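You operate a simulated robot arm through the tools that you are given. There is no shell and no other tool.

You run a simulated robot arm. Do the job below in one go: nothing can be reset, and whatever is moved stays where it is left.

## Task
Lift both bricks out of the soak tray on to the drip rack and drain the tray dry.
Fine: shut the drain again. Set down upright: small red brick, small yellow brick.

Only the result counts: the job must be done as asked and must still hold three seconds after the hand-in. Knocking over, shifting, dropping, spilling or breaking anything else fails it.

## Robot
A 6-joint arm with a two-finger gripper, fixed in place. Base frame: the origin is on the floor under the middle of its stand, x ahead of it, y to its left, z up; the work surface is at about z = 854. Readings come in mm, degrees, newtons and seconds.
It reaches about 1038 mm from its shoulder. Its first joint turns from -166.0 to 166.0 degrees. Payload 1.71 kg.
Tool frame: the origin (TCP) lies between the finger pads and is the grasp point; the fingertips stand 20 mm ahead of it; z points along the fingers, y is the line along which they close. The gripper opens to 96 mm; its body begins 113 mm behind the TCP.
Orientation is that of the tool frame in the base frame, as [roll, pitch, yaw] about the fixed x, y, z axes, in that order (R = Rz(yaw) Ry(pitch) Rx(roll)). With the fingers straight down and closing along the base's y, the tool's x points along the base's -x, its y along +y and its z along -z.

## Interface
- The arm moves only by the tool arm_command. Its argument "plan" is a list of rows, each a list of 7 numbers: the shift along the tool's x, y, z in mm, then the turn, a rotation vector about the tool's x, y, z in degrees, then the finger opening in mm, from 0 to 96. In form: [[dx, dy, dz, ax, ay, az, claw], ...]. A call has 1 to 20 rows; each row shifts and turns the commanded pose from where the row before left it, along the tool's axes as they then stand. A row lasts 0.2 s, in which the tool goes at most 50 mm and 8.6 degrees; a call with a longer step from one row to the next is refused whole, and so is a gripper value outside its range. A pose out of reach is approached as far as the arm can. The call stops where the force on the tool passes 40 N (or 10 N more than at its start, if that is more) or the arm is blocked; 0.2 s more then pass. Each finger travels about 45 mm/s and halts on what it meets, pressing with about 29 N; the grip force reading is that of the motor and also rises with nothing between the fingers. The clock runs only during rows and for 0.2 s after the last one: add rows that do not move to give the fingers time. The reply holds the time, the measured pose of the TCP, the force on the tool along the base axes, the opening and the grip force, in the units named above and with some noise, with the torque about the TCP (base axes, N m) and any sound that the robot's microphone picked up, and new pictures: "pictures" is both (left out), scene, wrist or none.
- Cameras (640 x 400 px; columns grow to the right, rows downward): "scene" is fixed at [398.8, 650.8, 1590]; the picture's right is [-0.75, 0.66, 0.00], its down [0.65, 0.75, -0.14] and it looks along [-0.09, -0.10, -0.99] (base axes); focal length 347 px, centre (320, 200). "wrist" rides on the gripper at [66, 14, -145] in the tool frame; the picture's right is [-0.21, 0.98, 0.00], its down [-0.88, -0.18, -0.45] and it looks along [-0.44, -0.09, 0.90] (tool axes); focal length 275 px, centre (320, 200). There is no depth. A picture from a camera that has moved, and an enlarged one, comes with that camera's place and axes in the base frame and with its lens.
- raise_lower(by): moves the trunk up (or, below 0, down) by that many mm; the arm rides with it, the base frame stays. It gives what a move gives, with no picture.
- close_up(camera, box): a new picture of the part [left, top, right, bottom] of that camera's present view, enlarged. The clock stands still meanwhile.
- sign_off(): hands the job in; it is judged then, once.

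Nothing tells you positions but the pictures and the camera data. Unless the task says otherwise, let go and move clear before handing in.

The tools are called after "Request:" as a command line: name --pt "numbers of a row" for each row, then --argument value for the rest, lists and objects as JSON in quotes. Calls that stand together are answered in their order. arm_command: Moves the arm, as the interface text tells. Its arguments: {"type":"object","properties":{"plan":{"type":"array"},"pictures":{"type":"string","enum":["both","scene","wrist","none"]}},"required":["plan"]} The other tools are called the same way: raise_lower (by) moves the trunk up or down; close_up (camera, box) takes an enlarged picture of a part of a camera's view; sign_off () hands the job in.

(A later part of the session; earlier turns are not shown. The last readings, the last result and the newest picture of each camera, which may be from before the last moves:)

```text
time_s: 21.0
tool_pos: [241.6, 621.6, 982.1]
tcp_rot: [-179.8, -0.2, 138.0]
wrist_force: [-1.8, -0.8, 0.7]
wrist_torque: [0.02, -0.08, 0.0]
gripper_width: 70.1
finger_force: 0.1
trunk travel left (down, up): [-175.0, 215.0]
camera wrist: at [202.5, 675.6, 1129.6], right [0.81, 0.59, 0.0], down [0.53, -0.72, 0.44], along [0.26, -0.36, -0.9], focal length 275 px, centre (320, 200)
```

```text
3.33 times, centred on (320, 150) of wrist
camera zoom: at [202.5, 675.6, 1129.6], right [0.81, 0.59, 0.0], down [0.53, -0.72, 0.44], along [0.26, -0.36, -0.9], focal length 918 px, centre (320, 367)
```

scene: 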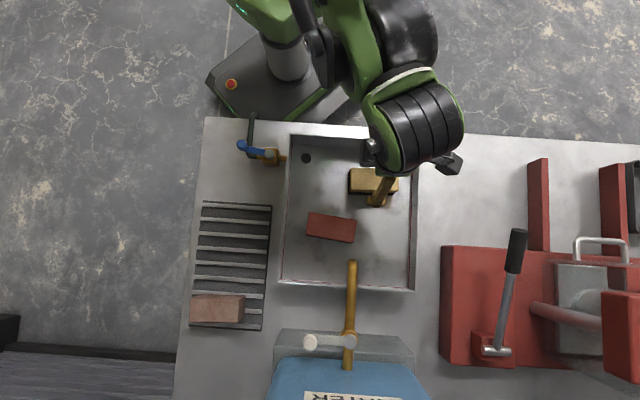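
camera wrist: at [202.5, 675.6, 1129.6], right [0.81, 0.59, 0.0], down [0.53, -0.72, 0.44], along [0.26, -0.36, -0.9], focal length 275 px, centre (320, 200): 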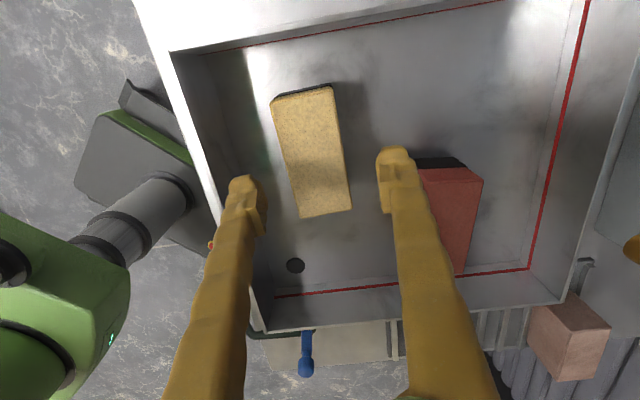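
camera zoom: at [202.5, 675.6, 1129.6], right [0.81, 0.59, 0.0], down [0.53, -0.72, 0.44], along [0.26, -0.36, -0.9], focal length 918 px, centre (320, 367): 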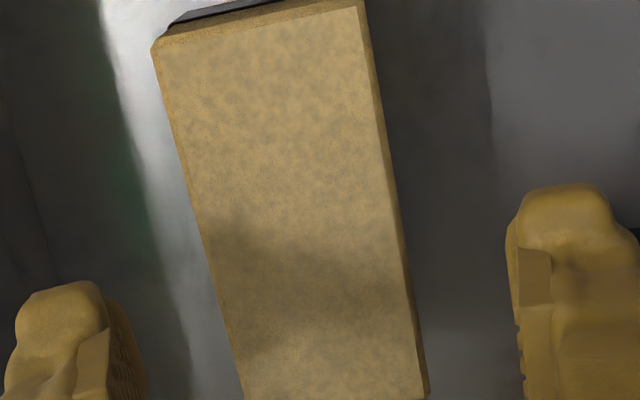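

The second measurement agrees: yellow brick centred at (235, 622), top near z 941. I'll correct sideways and come down to z 917 around it, then check before closing.

Request:
arm_command --pt "5.2 -4.1 0 0 0 0 70" --pt "0 0 0 0 0 0 70" --pt "0 0 15 0 0 0 70" --pt "0 0 0 0 0 0 70" --pictures "wrist"

```text
time_s: 22.0
tool_pos: [236.1, 621.0, 968.8]
tcp_rot: [-179.7, -0.3, 137.9]
wrist_force: [0.8, 0.5, 0.2]
wrist_torque: [-0.02, 0.0, -0.01]
gripper_width: 69.8
finger_force: 0.2
trunk travel left (down, up): [-175.0, 215.0]
camera wrist: at [198.0, 676.1, 1115.5], right [0.81, 0.59, -0.01], down [0.53, -0.72, 0.44], along [0.26, -0.36, -0.9], focal length 275 px, centre (320, 200)
```

wrist: 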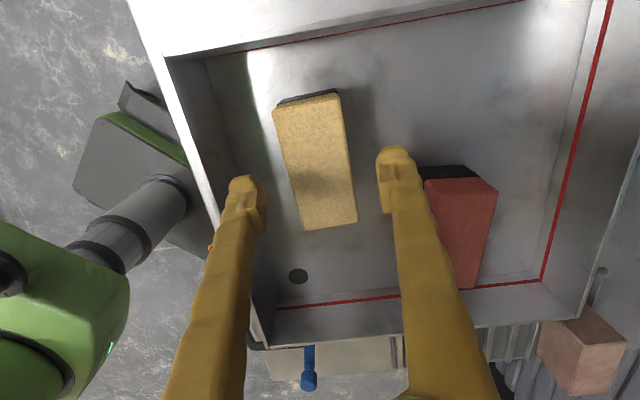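

Centred well. I'll go down the remaining 52 mm.

Request:
arm_command --pt "-0.5 0.5 18 -0.3 -0.3 0 70" --pt "0 0 18 0 0 0 70" --pt "0 0 16 0 0 0 70" --pt "0 0 0 0 0 0 70" --pictures "both"

Request:
close_up --camera "wrist" --box '[224, 120, 416, 240]'

```text
time_s: 23.0
tool_pos: [238.0, 623.0, 919.0]
tcp_rot: [179.9, 0.1, 137.9]
wrist_force: [0.3, 0.1, 0.0]
wrist_torque: [-0.02, -0.01, 0.0]
gripper_width: 70.2
finger_force: 0.0
trunk travel left (down, up): [-175.0, 215.0]
camera wrist: at [198.1, 677.5, 1064.1], right [0.81, 0.59, 0.0], down [0.53, -0.72, 0.45], along [0.26, -0.36, -0.9], focal length 275 px, centre (320, 200)
```

scene: 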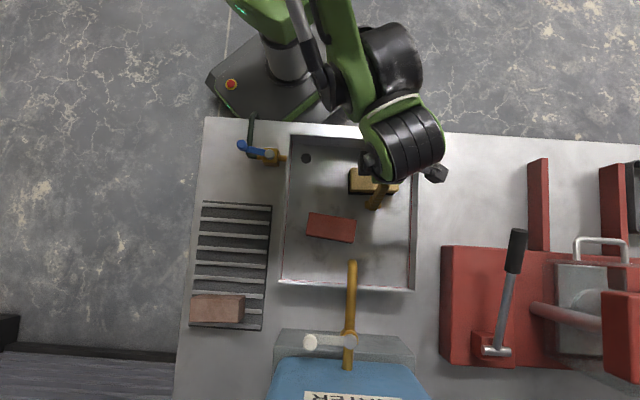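
wrist: 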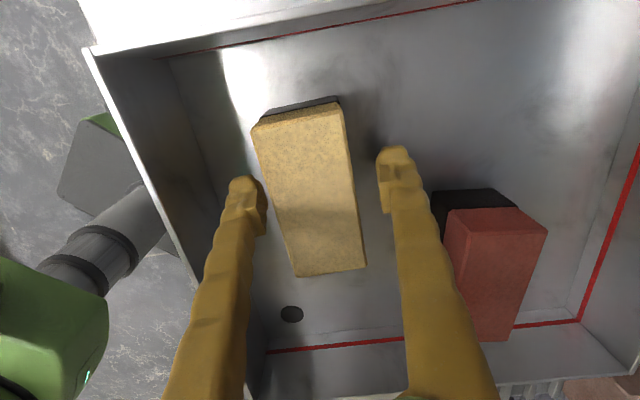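

```text
3.33 times, centred on (320, 180) of wrist
camera zoom: at [198.1, 677.5, 1064.1], right [0.81, 0.59, 0.0], down [0.53, -0.72, 0.45], along [0.26, -0.36, -0.9], focal length 918 px, centre (320, 267)
```

zoom: 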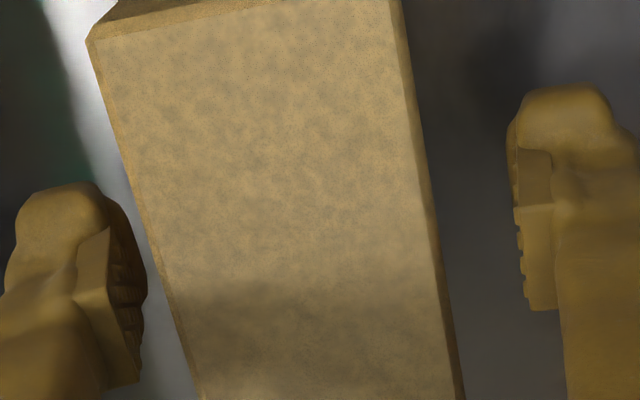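

The brick sits between the fingers, about 3 mm off centre. I'll centre and close.

Request:
arm_command --pt "1.5 -3 1 0 0 0 70" --pt "0 0 0 0 0 0 50" --pt "0 0 0 0 0 0 25" --pt "0 0 0 0 0 0 25" --pt "0 0 0 0 0 0 25" --pt "0 0 0 0 0 0 25" --pictures "wrist"

```text
time_s: 24.4
tool_pos: [233.7, 621.5, 917.7]
tcp_rot: [-180.0, 0.0, 137.9]
wrist_force: [0.5, 0.6, 0.8]
wrist_torque: [0.0, 0.02, 0.01]
gripper_width: 45.7
finger_force: 29.1
trunk travel left (down, up): [-175.0, 215.0]
camera wrist: at [194.6, 675.6, 1063.2], right [0.81, 0.59, 0.0], down [0.53, -0.72, 0.45], along [0.26, -0.36, -0.9], focal length 275 px, centre (320, 200)
```

wrist: 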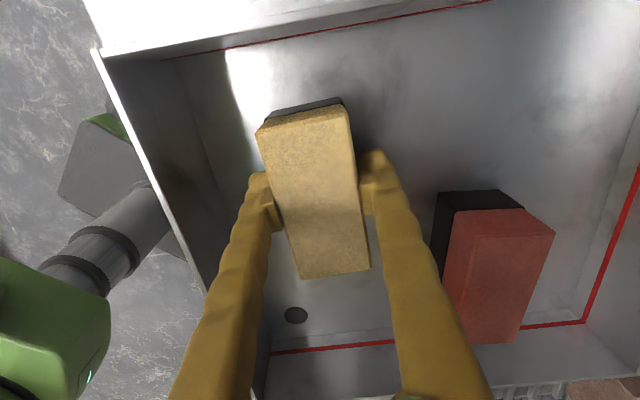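

The brick is gripped at 45.7 mm. I'll lift it a little and read its weight.

Request:
arm_command --pt "0 0 -8 0 0 0 25" --pt "0 0 -12 0 0 0 25" --pt "0 0 -15 0 0 0 25" --pt "0 0 -15 0 0 0 25" --pt "0 0 0 0 0 0 25" --pictures "both"

```text
time_s: 25.6
tool_pos: [233.4, 619.5, 968.1]
tcp_rot: [180.0, -0.1, 137.9]
wrist_force: [0.6, 0.1, -4.0]
wrist_torque: [0.04, 0.03, -0.02]
gripper_width: 45.5
finger_force: 29.6
trunk travel left (down, up): [-175.0, 215.0]
camera wrist: at [194.5, 674.3, 1113.3], right [0.81, 0.59, 0.0], down [0.53, -0.72, 0.45], along [0.26, -0.36, -0.9], focal length 275 px, centre (320, 200)
```

scene: 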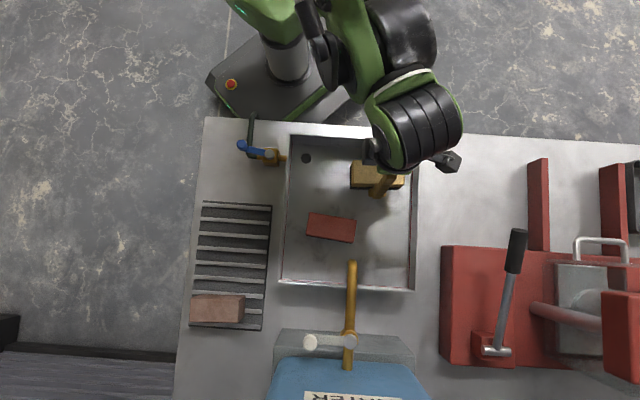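
wrist: 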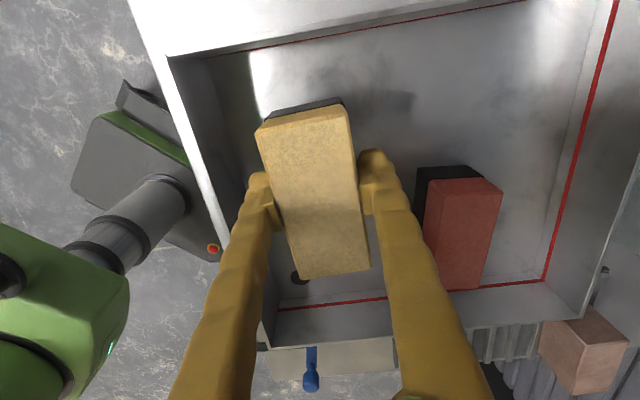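

The yellow brick weighs about 4 N and hangs level. I'll raise it, let it drip a moment over the tray, then carry it over the rack between the fourth and fifth slats (about (548, 547)), staying far from the spout.

Request:
arm_command --pt "0 0 -25 0 0 1.5 25" --pt "0 0 -25 0 0 1.4 25" --pt "0 0 -22 0 0 0 25" --pt "0 0 0 0 0 0 25" --pt "0 0 0 0 0 0 25" --pt "0 0 0 0 0 0 25" --pt "0 0 0 0 0 0 25" --pt "0 0 0 0 0 0 25" --pictures "none"

Request:
arm_command --pt "-15 9.4 0 0 0 0 25" --pt "-30 18.8 0 0 0 0 25" --pt "-34 21.3 0 0 0 0 25" --pt "-34 21.3 0 0 0 0 25" --pt "-34 21.3 0 0 0 0 25" --pt "-34 21.3 0 0 0 0 25" --pt "-34 21.3 0 0 0 0 25" --pt "-34 21.3 0 0 0 0 25" --pt "-15 9.4 0 0 0 0 25" --pt "-9.7 5.8 0 0 0 0 25" --pt "0 0 0 0 0 0 25" --pictures "both"

```text
time_s: 27.4
tool_pos: [231.6, 622.1, 1040.3]
tcp_rot: [180.0, 0.0, 135.0]
wrist_force: [0.4, -0.2, -3.6]
wrist_torque: [0.04, -0.03, 0.02]
gripper_width: 45.6
finger_force: 29.2
trunk travel left (down, up): [-175.0, 215.0]
```

```text
time_s: 29.8
tool_pos: [548.7, 548.2, 1039.3]
tcp_rot: [180.0, 0.1, 135.0]
wrist_force: [0.4, -0.3, -4.4]
wrist_torque: [0.03, 0.01, 0.0]
gripper_width: 45.8
finger_force: 29.3
trunk travel left (down, up): [-175.0, 215.0]
camera wrist: at [512.5, 603.7, 1185.6], right [0.84, 0.55, 0.0], down [0.49, -0.75, 0.45], along [0.24, -0.37, -0.9], focal length 275 px, centre (320, 200)
```

scene: 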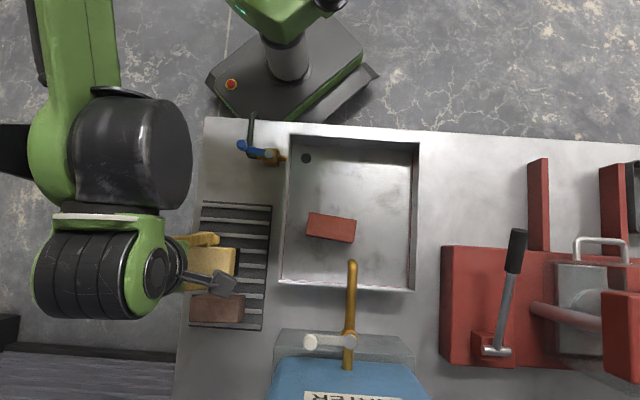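
wrist: 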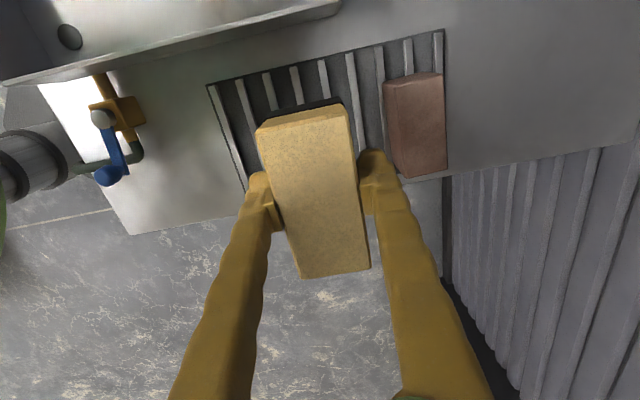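

I'm above the rack with the yellow brick; slats and the brown brick are visible. I'll enlarge to find the slats' exact position relative to the tool.

Request:
close_up --camera "wrist" --box '[192, 20, 464, 190]'

Request:
close_up --camera "scene" --box '[170, 190, 298, 340]'

```text
2.35 times, centred on (328, 105) of wrist
camera zoom: at [512.5, 603.7, 1185.6], right [0.84, 0.55, 0.0], down [0.49, -0.75, 0.45], along [0.24, -0.37, -0.9], focal length 648 px, centre (301, 424)
```

zoom: 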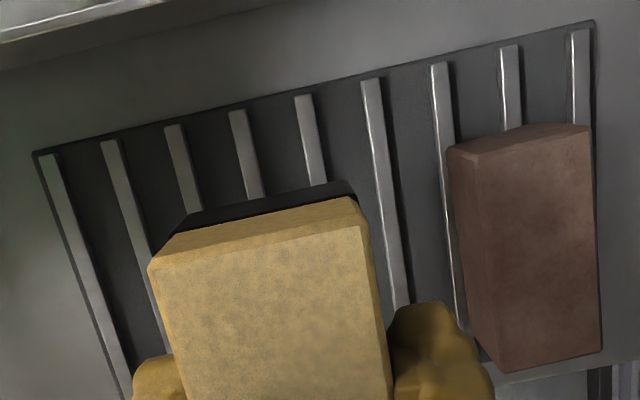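

```text
2.67 times, centred on (234, 265) of scene
camera zoom: at [398.8, 650.8, 1590.0], right [-0.75, 0.66, 0.0], down [0.65, 0.75, -0.14], along [-0.09, -0.1, -0.99], focal length 925 px, centre (549, 27)
```

zoom: 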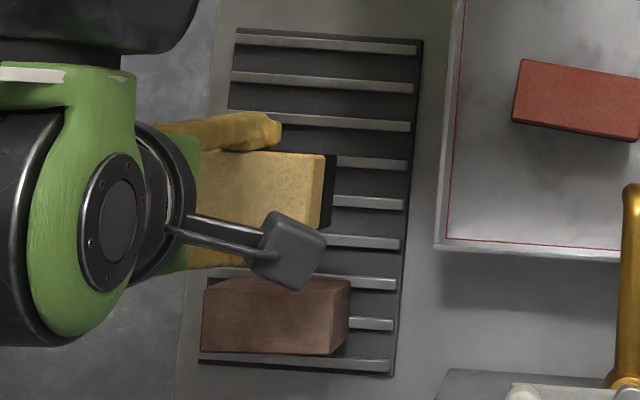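

The slats sit where I expected: the middle between the 4th and 5th slat is at v ≈ 775 and the brick is right above it, with about 19 mm between the finger and the brown brick. I'll go down to z about 925.

Request:
arm_command --pt "0 0 25 0 0 0 25" --pt "0 0 30 0 0 0 25" --pt "0 0 30 0 0 0 25" --pt "0 0 20 0 0 0 25" --pt "0 0 9 0 0 0 25" --pt "0 0 0 0 0 0 25" --pictures "both"

Request:
close_up --camera "scene" --box '[170, 190, 298, 340]'

Request:
close_up --camera "wrist" --box '[192, 20, 512, 220]'

```text
time_s: 31.2
tool_pos: [548.3, 547.0, 925.1]
tcp_rot: [180.0, 0.1, 135.1]
wrist_force: [0.6, -0.4, -4.8]
wrist_torque: [0.01, 0.03, -0.02]
gripper_width: 45.7
finger_force: 28.9
trunk travel left (down, up): [-175.0, 215.0]
camera wrist: at [512.9, 603.7, 1070.4], right [0.84, 0.55, 0.0], down [0.49, -0.75, 0.45], along [0.24, -0.37, -0.9], focal length 275 px, centre (320, 200)
```

scene: 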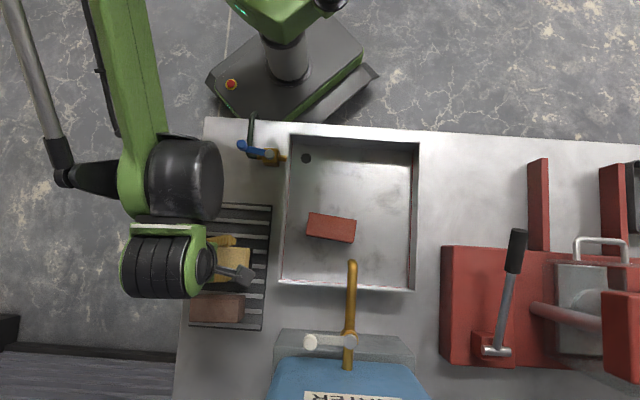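
wrist: 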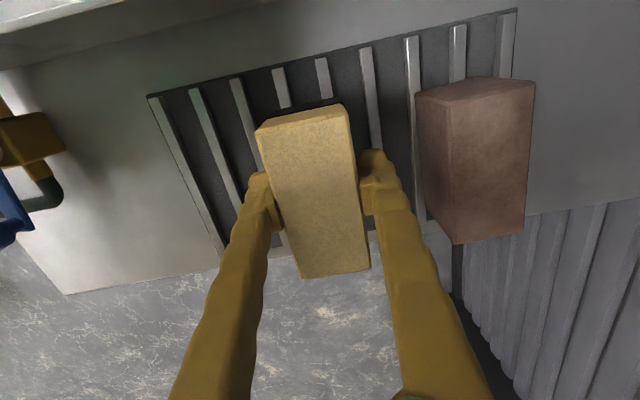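

```text
2.67 times, centred on (234, 265) of scene
camera zoom: at [398.8, 650.8, 1590.0], right [-0.75, 0.66, 0.0], down [0.65, 0.75, -0.14], along [-0.09, -0.1, -0.99], focal length 925 px, centre (549, 27)
```

zoom: 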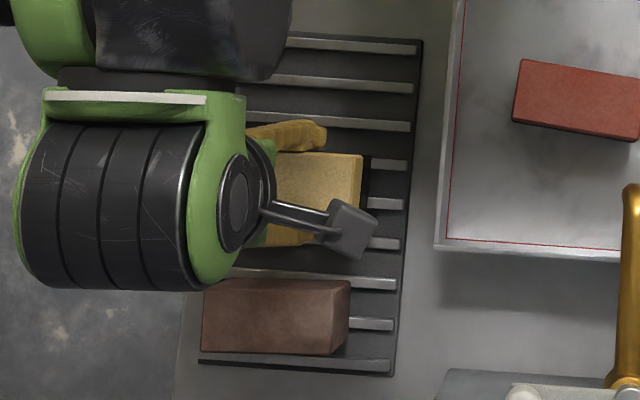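

```text
2.00 times, centred on (352, 120) of wrist
camera zoom: at [512.9, 603.7, 1070.4], right [0.84, 0.55, 0.0], down [0.49, -0.75, 0.45], along [0.24, -0.37, -0.9], focal length 551 px, centre (256, 360)
```

zoom: 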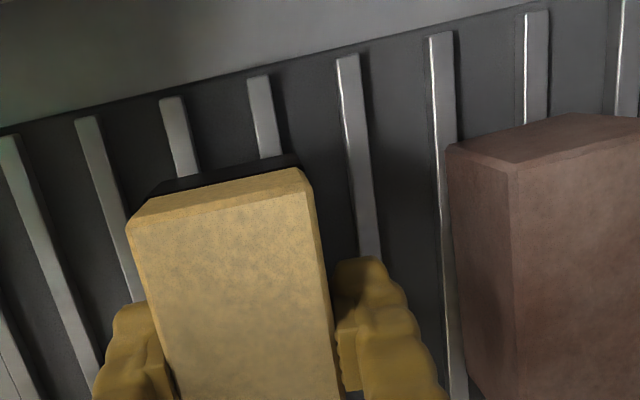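

The brick's lower edge sits symmetrically over the two slats. Now I lower slowly and feel for contact.

Request:
arm_command --pt "0 0 3 0 0 0 25" --pt "0 0 3 0 0 0 25" --pt "0 0 2 0 0 0 25" --pt "0 0 0 0 0 0 25" --pictures "none"

Request:
arm_command --pt "0 0 2 0 0 0 25" --pt "0 0 2 0 0 0 25" --pt "0 0 0 0 0 0 25" --pictures "none"

```text
time_s: 32.2
tool_pos: [549.2, 547.0, 917.3]
tcp_rot: [-180.0, 0.1, 135.0]
wrist_force: [0.8, -0.3, -4.3]
wrist_torque: [0.01, 0.01, 0.02]
gripper_width: 45.6
finger_force: 28.5
trunk travel left (down, up): [-175.0, 215.0]
```

```text
time_s: 33.0
tool_pos: [547.4, 547.3, 911.5]
tcp_rot: [180.0, 0.1, 135.0]
wrist_force: [0.1, 0.2, -4.0]
wrist_torque: [0.02, -0.03, 0.0]
gripper_width: 45.5
finger_force: 28.5
trunk travel left (down, up): [-175.0, 215.0]
```

No contact yet at z 911.5. I continue in small steps.

Request:
arm_command --pt "0 0 2 0 0 0 25" --pt "0 0 2 0 0 0 25" --pt "0 0 0 0 0 0 25" --pictures "none"

Request:
arm_command --pt "0 0 1.5 0 0 0 25" --pt "0 0 1.5 0 0 0 25" --pt "0 0 0 0 0 0 25" --pictures "wrist"

```text
time_s: 33.8
tool_pos: [549.8, 547.8, 909.0]
tcp_rot: [-179.9, 0.1, 135.0]
wrist_force: [-0.4, 0.3, -4.1]
wrist_torque: [0.02, -0.02, 0.01]
gripper_width: 45.7
finger_force: 29.2
trunk travel left (down, up): [-175.0, 215.0]
```

```text
time_s: 34.6
tool_pos: [547.5, 547.8, 904.3]
tcp_rot: [-180.0, 0.1, 135.0]
wrist_force: [0.7, 0.1, -4.2]
wrist_torque: [0.0, -0.02, -0.03]
gripper_width: 45.6
finger_force: 28.7
trunk travel left (down, up): [-175.0, 215.0]
camera wrist: at [511.7, 604.9, 1051.0], right [0.84, 0.55, 0.0], down [0.49, -0.75, 0.45], along [0.24, -0.37, -0.9], focal length 275 px, centre (320, 200)
```

wrist: 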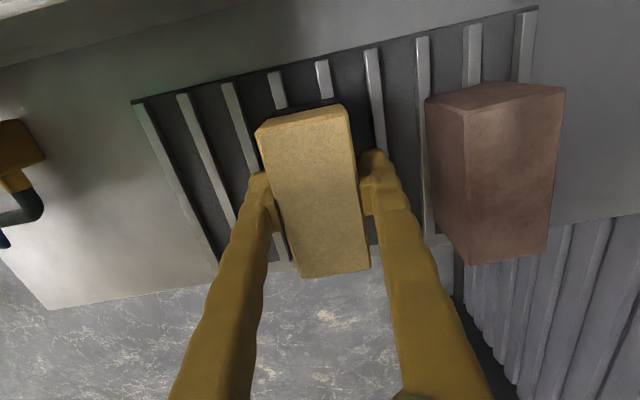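

Still hanging free at z 904. I keep lowering in small steps.

Request:
arm_command --pt "0 0 1.5 0 0 0 25" --pt "0 0 1.5 0 0 0 25" --pt "0 0 0 0 0 0 25" --pictures "none"

Request:
arm_command --pt "0 0 1.5 0 0 0 25" --pt "0 0 1.5 0 0 0 25" --pt "0 0 0 0 0 0 25" --pictures "none"

```text
time_s: 35.4
tool_pos: [548.2, 547.7, 903.4]
tcp_rot: [179.9, 0.0, 135.0]
wrist_force: [3.2, 6.7, 21.7]
wrist_torque: [-0.13, 0.06, 0.0]
gripper_width: 45.7
finger_force: 28.6
trunk travel left (down, up): [-175.0, 215.0]
```

```text
time_s: 36.2
tool_pos: [548.4, 547.9, 901.1]
tcp_rot: [179.9, 0.0, 135.0]
wrist_force: [7.4, 5.4, 25.4]
wrist_torque: [-0.11, 0.1, 0.03]
gripper_width: 46.1
finger_force: 29.3
trunk travel left (down, up): [-175.0, 215.0]
```

Contact felt: the brick stands on the slats (TCP z about 902). I'll ease off 1 mm and open the fingers only to 58 mm, keeping clear of the brown brick.

Request:
arm_command --pt "0 0 -1 0 0 0 25" --pt "0 0 0 0 0 0 44" --pt "0 0 0 0 0 0 50" --pt "0 0 0 0 0 0 58" --pt "0 0 0 0 0 0 58" --pt "0 0 0 0 0 0 58" --pictures "both"

Request:
close_up --camera "wrist" --box '[192, 20, 512, 220]'

```text
time_s: 37.6
tool_pos: [548.5, 547.0, 900.9]
tcp_rot: [-180.0, 0.1, 135.0]
wrist_force: [-0.1, 0.6, 0.0]
wrist_torque: [-0.01, -0.02, -0.01]
gripper_width: 58.0
finger_force: 0.1
trunk travel left (down, up): [-175.0, 215.0]
camera wrist: at [511.7, 604.5, 1046.8], right [0.84, 0.55, 0.0], down [0.49, -0.75, 0.45], along [0.24, -0.37, -0.9], focal length 275 px, centre (320, 200)
```

scene: 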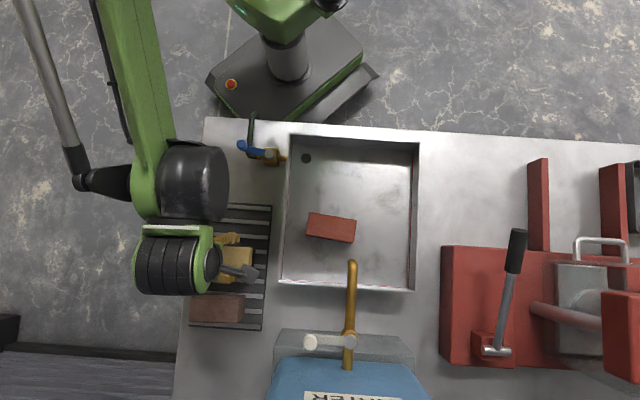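
wrist: 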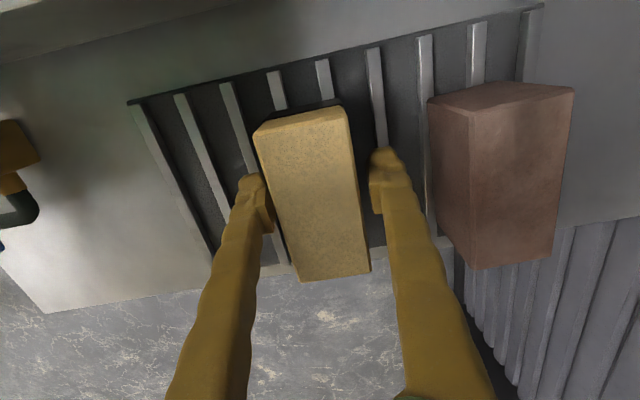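

```text
2.00 times, centred on (352, 120) of wrist
camera zoom: at [511.7, 604.5, 1046.8], right [0.84, 0.55, 0.0], down [0.49, -0.75, 0.45], along [0.24, -0.37, -0.9], focal length 551 px, centre (256, 360)
```

zoom: 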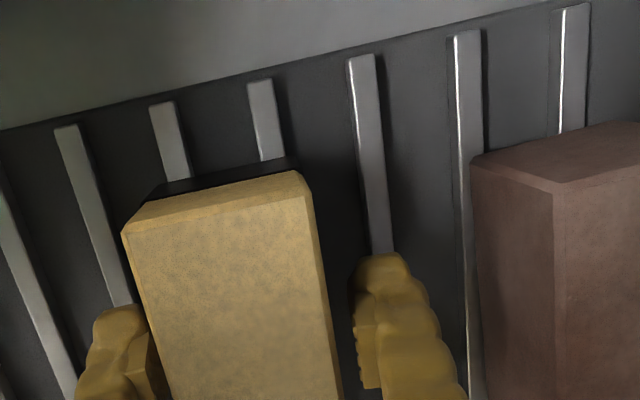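

The yellow brick stands upright on two slats. I rise straight up, clear of both bricks.

Request:
arm_command --pt "0 0 -8 0 0 0 58" --pt "0 0 -15 0 0 0 58" --pt "0 0 -25 0 0 0 58" --pt "0 0 -35 0 0 0 58" --pt "0 0 -40 0 0 0 58" --pt "0 0 -40 0 0 0 58" --pt "0 0 0 0 0 0 58" --pictures "both"

Request:
close_up --camera "wrist" --box '[192, 20, 512, 220]'

Request:
close_up --camera "scene" --box '[272, 125, 432, 300]'

```text
time_s: 39.2
tool_pos: [547.3, 547.0, 1062.3]
tcp_rot: [180.0, 0.1, 135.0]
wrist_force: [0.3, 0.1, 0.2]
wrist_torque: [0.0, -0.01, -0.01]
gripper_width: 57.9
finger_force: 0.0
trunk travel left (down, up): [-175.0, 215.0]
camera wrist: at [510.6, 603.9, 1207.9], right [0.84, 0.55, 0.0], down [0.49, -0.75, 0.45], along [0.24, -0.37, -0.9], focal length 275 px, centre (320, 200)
```

scene: 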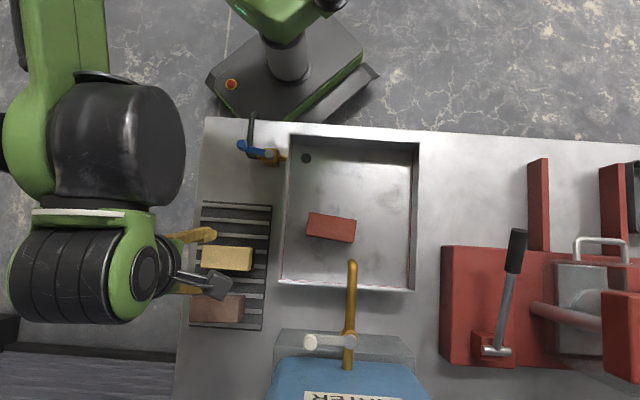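
wrist: 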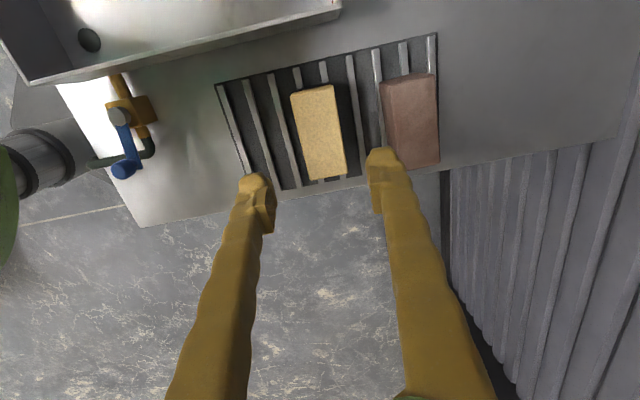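

```text
2.00 times, centred on (352, 120) of wrist
camera zoom: at [510.6, 603.9, 1207.9], right [0.84, 0.55, 0.0], down [0.49, -0.75, 0.45], along [0.24, -0.37, -0.9], focal length 551 px, centre (256, 360)
```

zoom: 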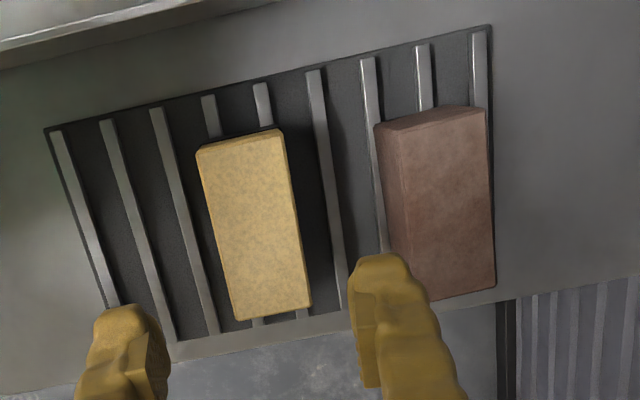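

```text
2.29 times, centred on (352, 212) of scene
camera zoom: at [398.8, 650.8, 1590.0], right [-0.75, 0.66, 0.0], down [0.65, 0.75, -0.14], along [-0.09, -0.1, -0.99], focal length 793 px, centre (247, 171)
```

zoom: 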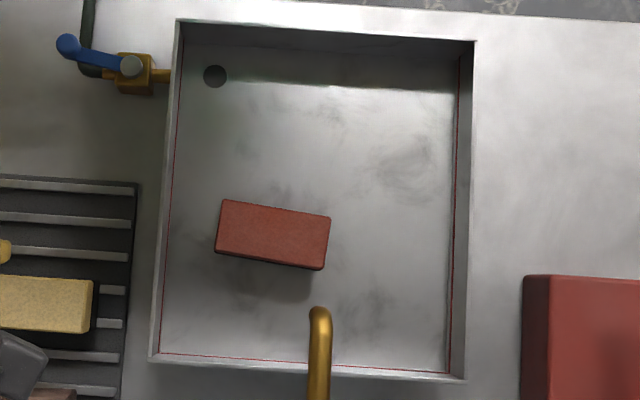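

The yellow brick is well placed across two slats. Next I go over the red brick (about (357, 636), long axis at 130°) at z 1062, stopping a little short of the spout side, to measure it.

Request:
arm_command --pt "20 -8 0 0 0 0 62" --pt "32 -13 0 0 0 0 62" --pt "33 -14 0 0 0 0 62" --pt "33 -14 0 0 0 0 62" --pt "33 -14 0 0 0 0 62" --pt "30 -12 0 0 0 0 62" --pt "16 -6 0 0 0 2.5 62" --pt "0 0 0 0 0 2.5 62" --pt "0 0 0 0 0 0 62" --pictures "both"

Request:
close_up --camera "wrist" --box '[224, 80, 416, 200]'

```text
time_s: 41.2
tool_pos: [352.3, 629.0, 1064.9]
tcp_rot: [-180.0, 0.0, 130.0]
wrist_force: [-0.3, -0.3, 0.9]
wrist_torque: [0.0, -0.02, 0.02]
gripper_width: 61.8
finger_force: 0.1
trunk travel left (down, up): [-175.0, 215.0]
camera wrist: at [321.3, 689.2, 1210.1], right [0.88, 0.47, 0.0], down [0.42, -0.79, 0.45], along [0.21, -0.39, -0.9], focal length 275 px, centre (320, 200)
```

scene: 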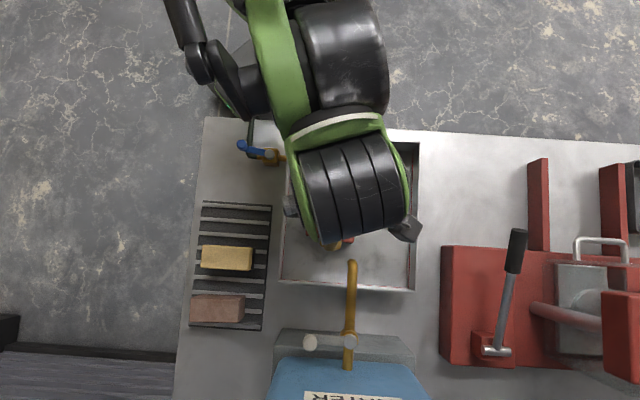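
wrist: 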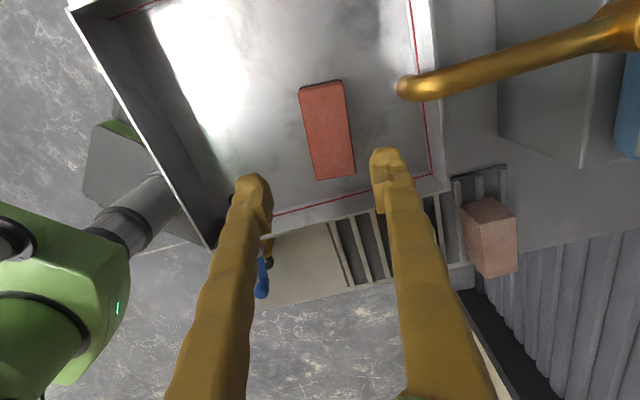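

```text
3.33 times, centred on (320, 140) of wrist
camera zoom: at [321.3, 689.2, 1210.1], right [0.88, 0.47, 0.0], down [0.42, -0.79, 0.45], along [0.21, -0.39, -0.9], focal length 918 px, centre (320, 400)
```

zoom: 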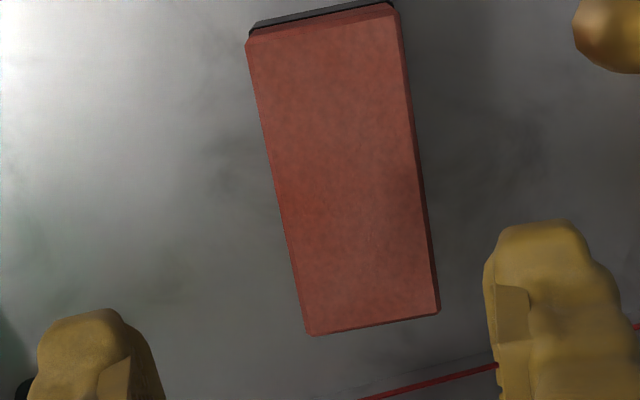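

Red brick: centre (358, 636), top near z 941, yaw 130. The spout tip is at (373, 699), z about 1031, leaving roughly 20 mm beside the finger. I'll correct sideways first, then go part way down.

Request:
arm_command --pt "1 4.5 0 0 0 0 62" --pt "0.9 4.5 0 0 0 0.4 62" --pt "0 0 20 0 0 0 62" --pt "0 0 25 0 0 0 62" --pt "0 0 0 0 0 0 62" --pictures "both"

Request:
close_up --camera "wrist" --box '[224, 80, 416, 200]'

```text
time_s: 42.4
tool_pos: [357.7, 637.2, 1018.1]
tcp_rot: [179.9, 0.0, 129.6]
wrist_force: [-0.2, 0.6, -0.5]
wrist_torque: [-0.04, 0.0, -0.02]
gripper_width: 62.2
finger_force: 0.1
trunk travel left (down, up): [-175.0, 215.0]
camera wrist: at [326.7, 697.3, 1164.1], right [0.89, 0.47, 0.0], down [0.42, -0.79, 0.45], along [0.21, -0.39, -0.9], focal length 275 px, centre (320, 200)
```

scene: 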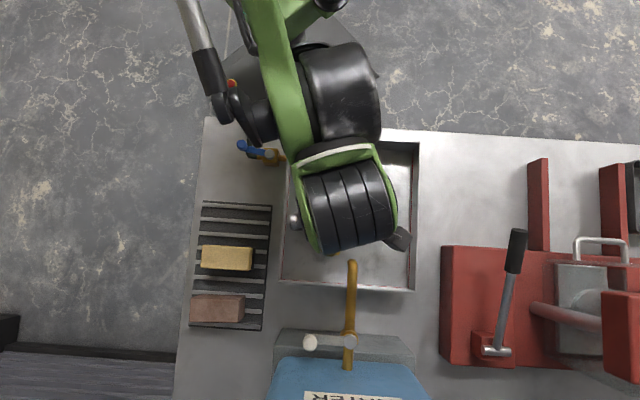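
wrist: 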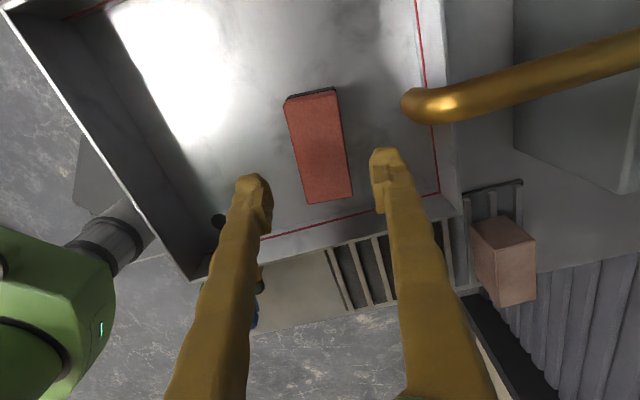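

```text
3.33 times, centred on (320, 140) of wrist
camera zoom: at [326.7, 697.3, 1164.1], right [0.89, 0.47, 0.0], down [0.42, -0.79, 0.45], along [0.21, -0.39, -0.9], focal length 918 px, centre (320, 400)
```

zoom: 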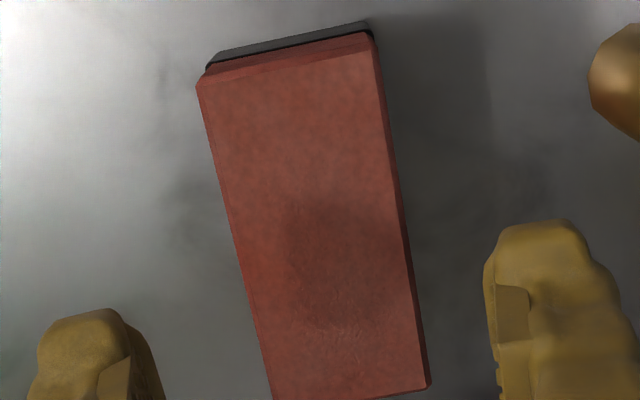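

Well aligned. I go down another 50 mm and check clearance to the spout.

Request:
arm_command --pt "0 0 20 0 0 0 62" --pt "0 0 20 0 0 0 62" --pt "0 0 10 0 0 0 62" --pt "0 0 0 0 0 0 62" --pictures "both"

Request:
close_up --camera "scene" --box '[280, 170, 440, 300]'

```text
time_s: 43.4
tool_pos: [355.9, 638.2, 970.1]
tcp_rot: [180.0, 0.1, 129.7]
wrist_force: [0.5, 0.3, 0.8]
wrist_torque: [0.03, -0.02, 0.0]
gripper_width: 62.1
finger_force: 0.0
trunk travel left (down, up): [-175.0, 215.0]
camera wrist: at [325.3, 697.6, 1114.8], right [0.89, 0.47, 0.0], down [0.42, -0.79, 0.45], along [0.21, -0.39, -0.9], focal length 275 px, centre (320, 200)
```

scene: 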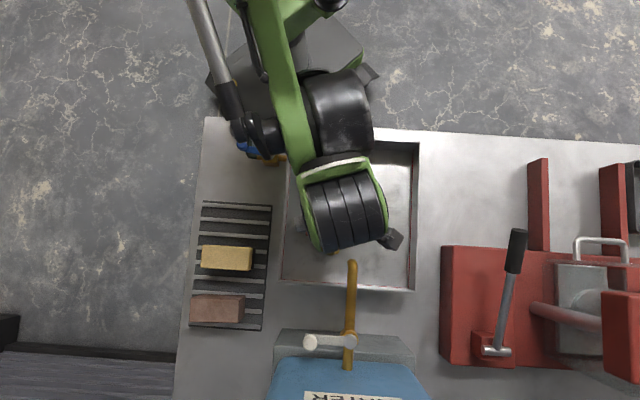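
wrist: 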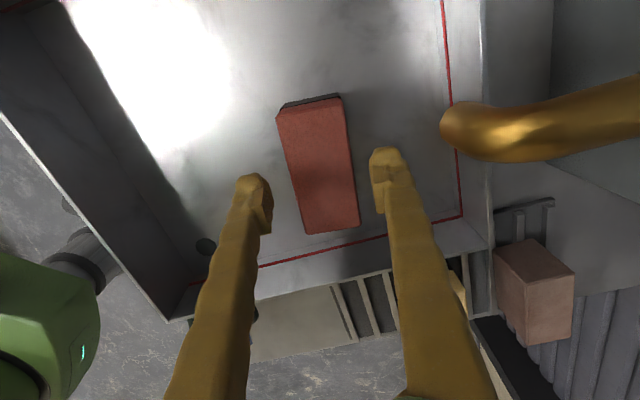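

```text
3.08 times, centred on (360, 235) of scene
camera zoom: at [398.8, 650.8, 1590.0], right [-0.75, 0.66, 0.0], down [0.65, 0.75, -0.14], along [-0.09, -0.1, -0.99], focal length 1067 px, centre (197, 92)
```

zoom: 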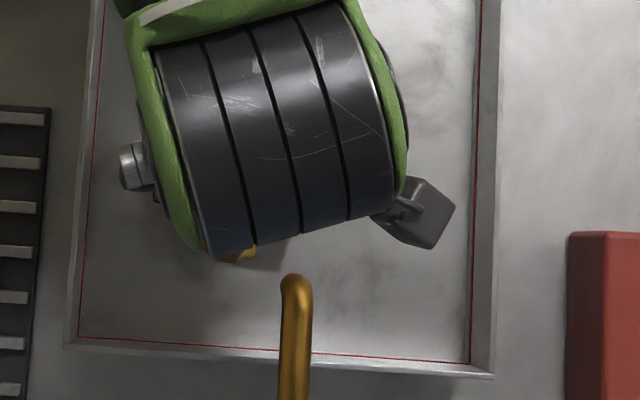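

Nothing is near the spout. I finish the descent to z 919.

Request:
arm_command --pt "-2.5 0.4 15 0 0 0 62" --pt "0 0 20 0 0 0 62" --pt "0 0 16 0 0 0 62" --pt "0 0 0 0 0 0 62" --pictures "wrist"

Request:
close_up --camera "wrist" --box '[224, 120, 416, 240]'

```text
time_s: 44.4
tool_pos: [359.7, 635.9, 917.6]
tcp_rot: [180.0, 0.0, 129.6]
wrist_force: [-0.4, 0.2, -0.6]
wrist_torque: [-0.02, 0.0, 0.0]
gripper_width: 62.2
finger_force: 0.1
trunk travel left (down, up): [-175.0, 215.0]
camera wrist: at [328.9, 696.0, 1063.0], right [0.89, 0.47, 0.0], down [0.42, -0.79, 0.45], along [0.21, -0.39, -0.9], focal length 275 px, centre (320, 200)
```

wrist: 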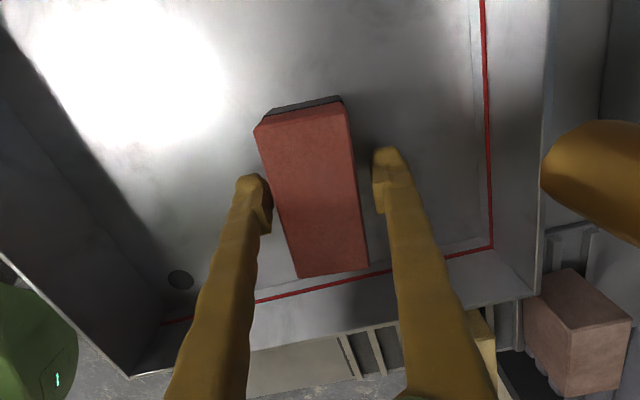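

```text
3.33 times, centred on (320, 180) of wrist
camera zoom: at [328.9, 696.0, 1063.0], right [0.89, 0.47, 0.0], down [0.42, -0.79, 0.45], along [0.21, -0.39, -0.9], focal length 918 px, centre (320, 267)
```

zoom: 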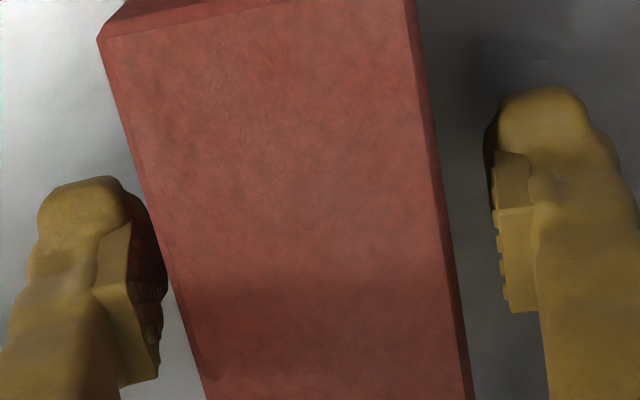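

The brick is between the fingers, about 2 mm off centre. I centre and grip it.

Request:
arm_command --pt "0 -2 0 0 0 0 62" --pt "0 0 0 0 0 0 45" --pt "0 0 0 0 0 0 25" --pt "0 0 0 0 0 0 25" --pt "0 0 0 0 0 0 25" --pt "0 0 0 0 0 0 25" --pictures "none"

Request:
arm_command --pt "0 0 -8 0 0 0 25" --pt "0 0 -12 0 0 0 25" --pt "0 0 -20 0 0 0 25" --pt "0 0 -20 0 0 0 25" --pt "0 0 0 0 0 0 25" --pictures "both"

```text
time_s: 45.8
tool_pos: [358.7, 635.1, 917.8]
tcp_rot: [180.0, 0.0, 129.6]
wrist_force: [0.5, -0.1, 1.6]
wrist_torque: [0.0, 0.0, 0.01]
gripper_width: 45.5
finger_force: 29.2
trunk travel left (down, up): [-175.0, 215.0]
```

```text
time_s: 47.0
tool_pos: [357.8, 634.7, 979.0]
tcp_rot: [180.0, 0.0, 129.6]
wrist_force: [-1.0, -0.4, -3.7]
wrist_torque: [0.03, 0.01, 0.02]
gripper_width: 45.6
finger_force: 29.3
trunk travel left (down, up): [-175.0, 215.0]
camera wrist: at [326.1, 694.4, 1124.6], right [0.89, 0.47, 0.0], down [0.42, -0.79, 0.45], along [0.21, -0.39, -0.9], focal length 275 px, centre (320, 200)
```

scene: 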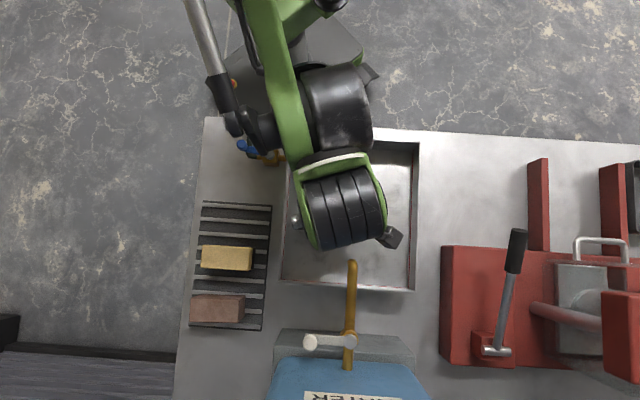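
wrist: 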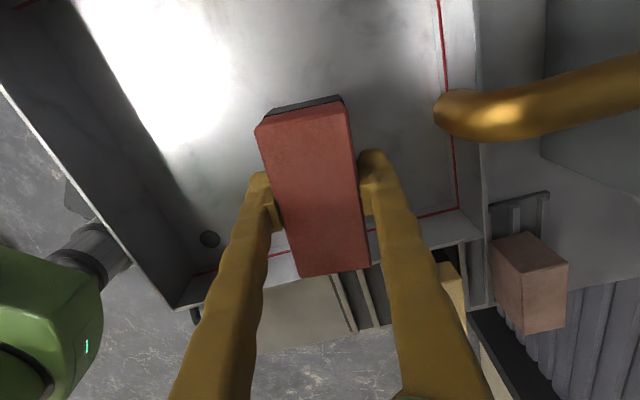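

The red brick is held level. I first move it away from the spout while rising, let it drip, then carry it over the first two slats at about (487, 484).

Request:
arm_command --pt "0 -10 -8 0 0 0 25" --pt "0 -20 -12 0 0 0 25" --pt "0 -15 -20 0 0 0 25" --pt "0 0 -21 0 0 -2.7 25" --pt "0 0 0 0 0 -2.7 25" --pt "0 0 0 0 0 0 25" --pt "0 0 0 0 0 0 25" --pt "0 0 0 0 0 0 25" --pt "0 0 0 0 0 0 25" --pictures "scene"

```text
time_s: 49.0
tool_pos: [322.3, 607.1, 1039.2]
tcp_rot: [-180.0, 0.0, 135.0]
wrist_force: [0.2, 0.1, -3.2]
wrist_torque: [0.02, -0.02, 0.04]
gripper_width: 45.8
finger_force: 29.4
trunk travel left (down, up): [-175.0, 215.0]
```

scene: 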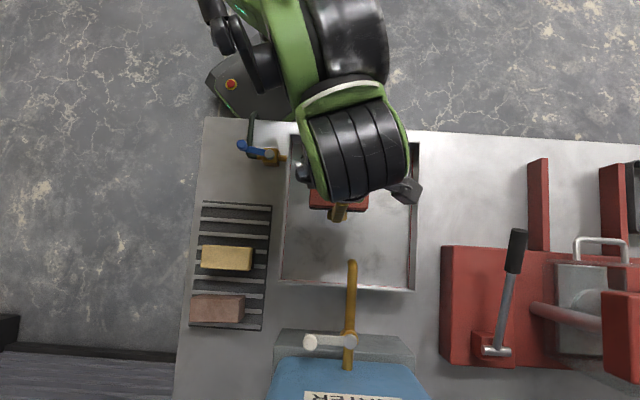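

The red brick is level at z 1039. Now across to the rack.

Request:
arm_command --pt "-15 2.2 0 0 0 0 25" --pt "-30 4.4 0 0 0 0 25" --pt "-34 5 0 0 0 0 25" --pt "-34 5 0 0 0 0 25" --pt "-34 5 0 0 0 0 25" --pt "-34 5 0 0 0 0 25" --pt "-15 2.2 0 0 0 0 25" --pt "-7.4 1 0 0 0 0 25" --pt "0 0 0 0 0 0 25" --pt "0 0 0 0 0 0 25" --pictures "both"

Request:
close_up --camera "wrist" --box '[192, 20, 512, 220]'

Request:
close_up --camera "scene" --box '[272, 125, 432, 300]'

```text
time_s: 51.2
tool_pos: [487.6, 483.5, 1037.8]
tcp_rot: [-179.9, 0.1, 135.0]
wrist_force: [0.7, -0.1, -4.5]
wrist_torque: [0.0, -0.02, 0.0]
gripper_width: 45.3
finger_force: 28.7
trunk travel left (down, up): [-175.0, 215.0]
camera wrist: at [452.2, 539.5, 1183.9], right [0.84, 0.55, 0.0], down [0.49, -0.75, 0.45], along [0.24, -0.37, -0.9], focal length 275 px, centre (320, 200)
```

scene: 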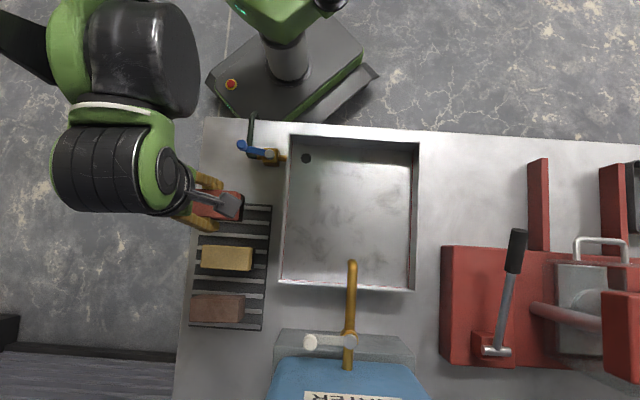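
wrist: 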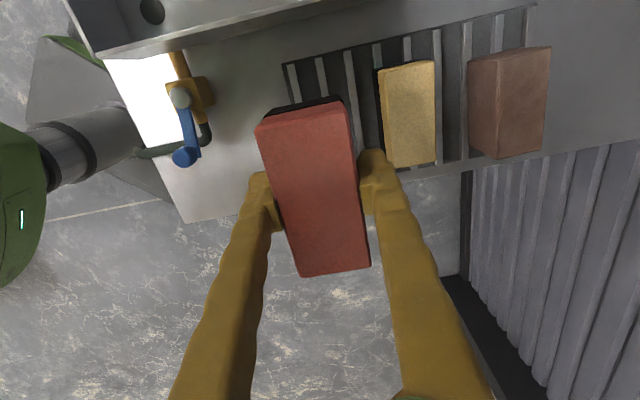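

```text
2.00 times, centred on (352, 120) of wrist
camera zoom: at [452.2, 539.5, 1183.9], right [0.84, 0.55, 0.0], down [0.49, -0.75, 0.45], along [0.24, -0.37, -0.9], focal length 551 px, centre (256, 360)
```

zoom: 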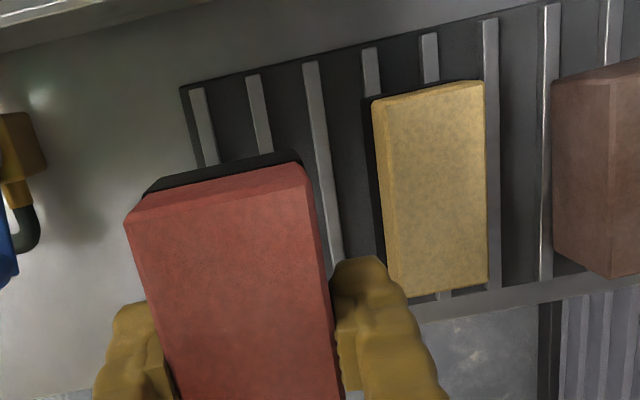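

```text
2.29 times, centred on (352, 212) of scene
camera zoom: at [398.8, 650.8, 1590.0], right [-0.75, 0.66, 0.0], down [0.65, 0.75, -0.14], along [-0.09, -0.1, -0.99], focal length 793 px, centre (247, 171)
```

zoom: 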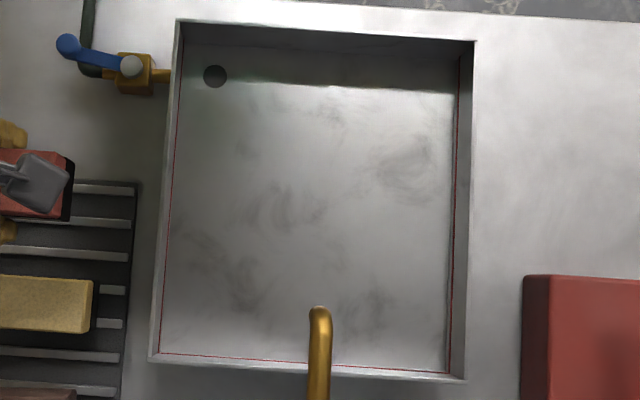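

The red brick is centred over the first two slats (middle at v ≈ 686, tool at 686.7). I go down to z about 920.

Request:
arm_command --pt "0 0 25 0 0 0 25" --pt "0 0 30 0 0 0 25" --pt "0 0 30 0 0 0 25" --pt "0 0 20 0 0 0 25" --pt "0 0 10 0 0 0 25" --pt "0 0 0 0 0 0 25" --pictures "wrist"

Request:
close_up --camera "wrist" --box '[192, 20, 512, 220]'

```text
time_s: 52.6
tool_pos: [488.4, 483.2, 924.8]
tcp_rot: [180.0, 0.1, 135.0]
wrist_force: [0.9, 0.0, -3.8]
wrist_torque: [-0.01, 0.02, 0.01]
gripper_width: 45.5
finger_force: 28.7
trunk travel left (down, up): [-175.0, 215.0]
camera wrist: at [452.9, 539.3, 1070.9], right [0.84, 0.55, 0.0], down [0.49, -0.75, 0.45], along [0.24, -0.37, -0.9], focal length 275 px, centre (320, 200)
```

wrist: 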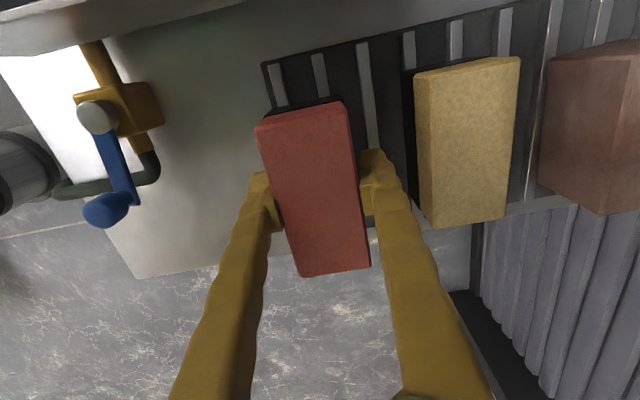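

```text
2.00 times, centred on (352, 120) of wrist
camera zoom: at [452.9, 539.3, 1070.9], right [0.84, 0.55, 0.0], down [0.49, -0.75, 0.45], along [0.24, -0.37, -0.9], focal length 551 px, centre (256, 360)
```

zoom: 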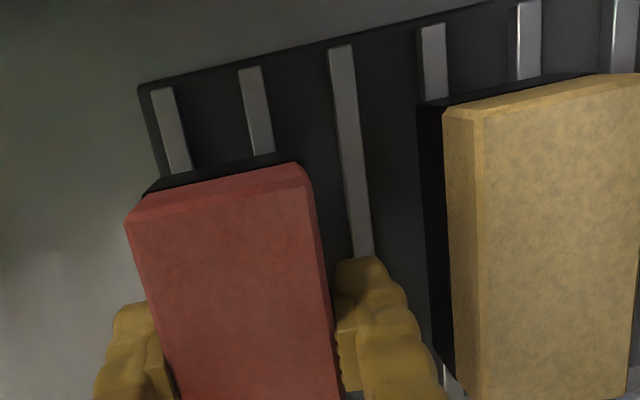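

The brick lies over both slats with finger room beside the yellow one. I lower it in small steps until contact.

Request:
arm_command --pt "0 0 4 0 0 0 25" --pt "0 0 4 0 0 0 25" --pt "0 0 4 0 0 0 25" --pt "0 0 3 0 0 0 25" --pt "0 0 0 0 0 0 25" --pictures "none"

Request:
arm_command --pt "0 0 1.5 0 0 0 25" --pt "0 0 1.5 0 0 0 25" --pt "0 0 0 0 0 0 25" --pictures "none"

```text
time_s: 53.8
tool_pos: [488.5, 481.9, 909.1]
tcp_rot: [180.0, 0.2, 135.0]
wrist_force: [0.1, 0.5, -3.5]
wrist_torque: [0.0, 0.01, -0.01]
gripper_width: 45.7
finger_force: 29.2
trunk travel left (down, up): [-175.0, 215.0]
```

```text
time_s: 54.6
tool_pos: [487.9, 482.6, 906.0]
tcp_rot: [-180.0, 0.1, 135.0]
wrist_force: [-0.6, -0.4, -4.2]
wrist_torque: [-0.03, -0.03, -0.06]
gripper_width: 45.5
finger_force: 28.8
trunk travel left (down, up): [-175.0, 215.0]
```

Request:
arm_command --pt "0 0 1.5 0 0 0 25" --pt "0 0 1 0 0 0 25" --pt "0 0 0 0 0 0 25" --pictures "none"

```text
time_s: 55.4
tool_pos: [488.2, 482.2, 904.0]
tcp_rot: [180.0, 0.1, 135.0]
wrist_force: [3.7, -0.6, 3.9]
wrist_torque: [0.03, 0.07, -0.02]
gripper_width: 45.7
finger_force: 29.2
trunk travel left (down, up): [-175.0, 215.0]
```

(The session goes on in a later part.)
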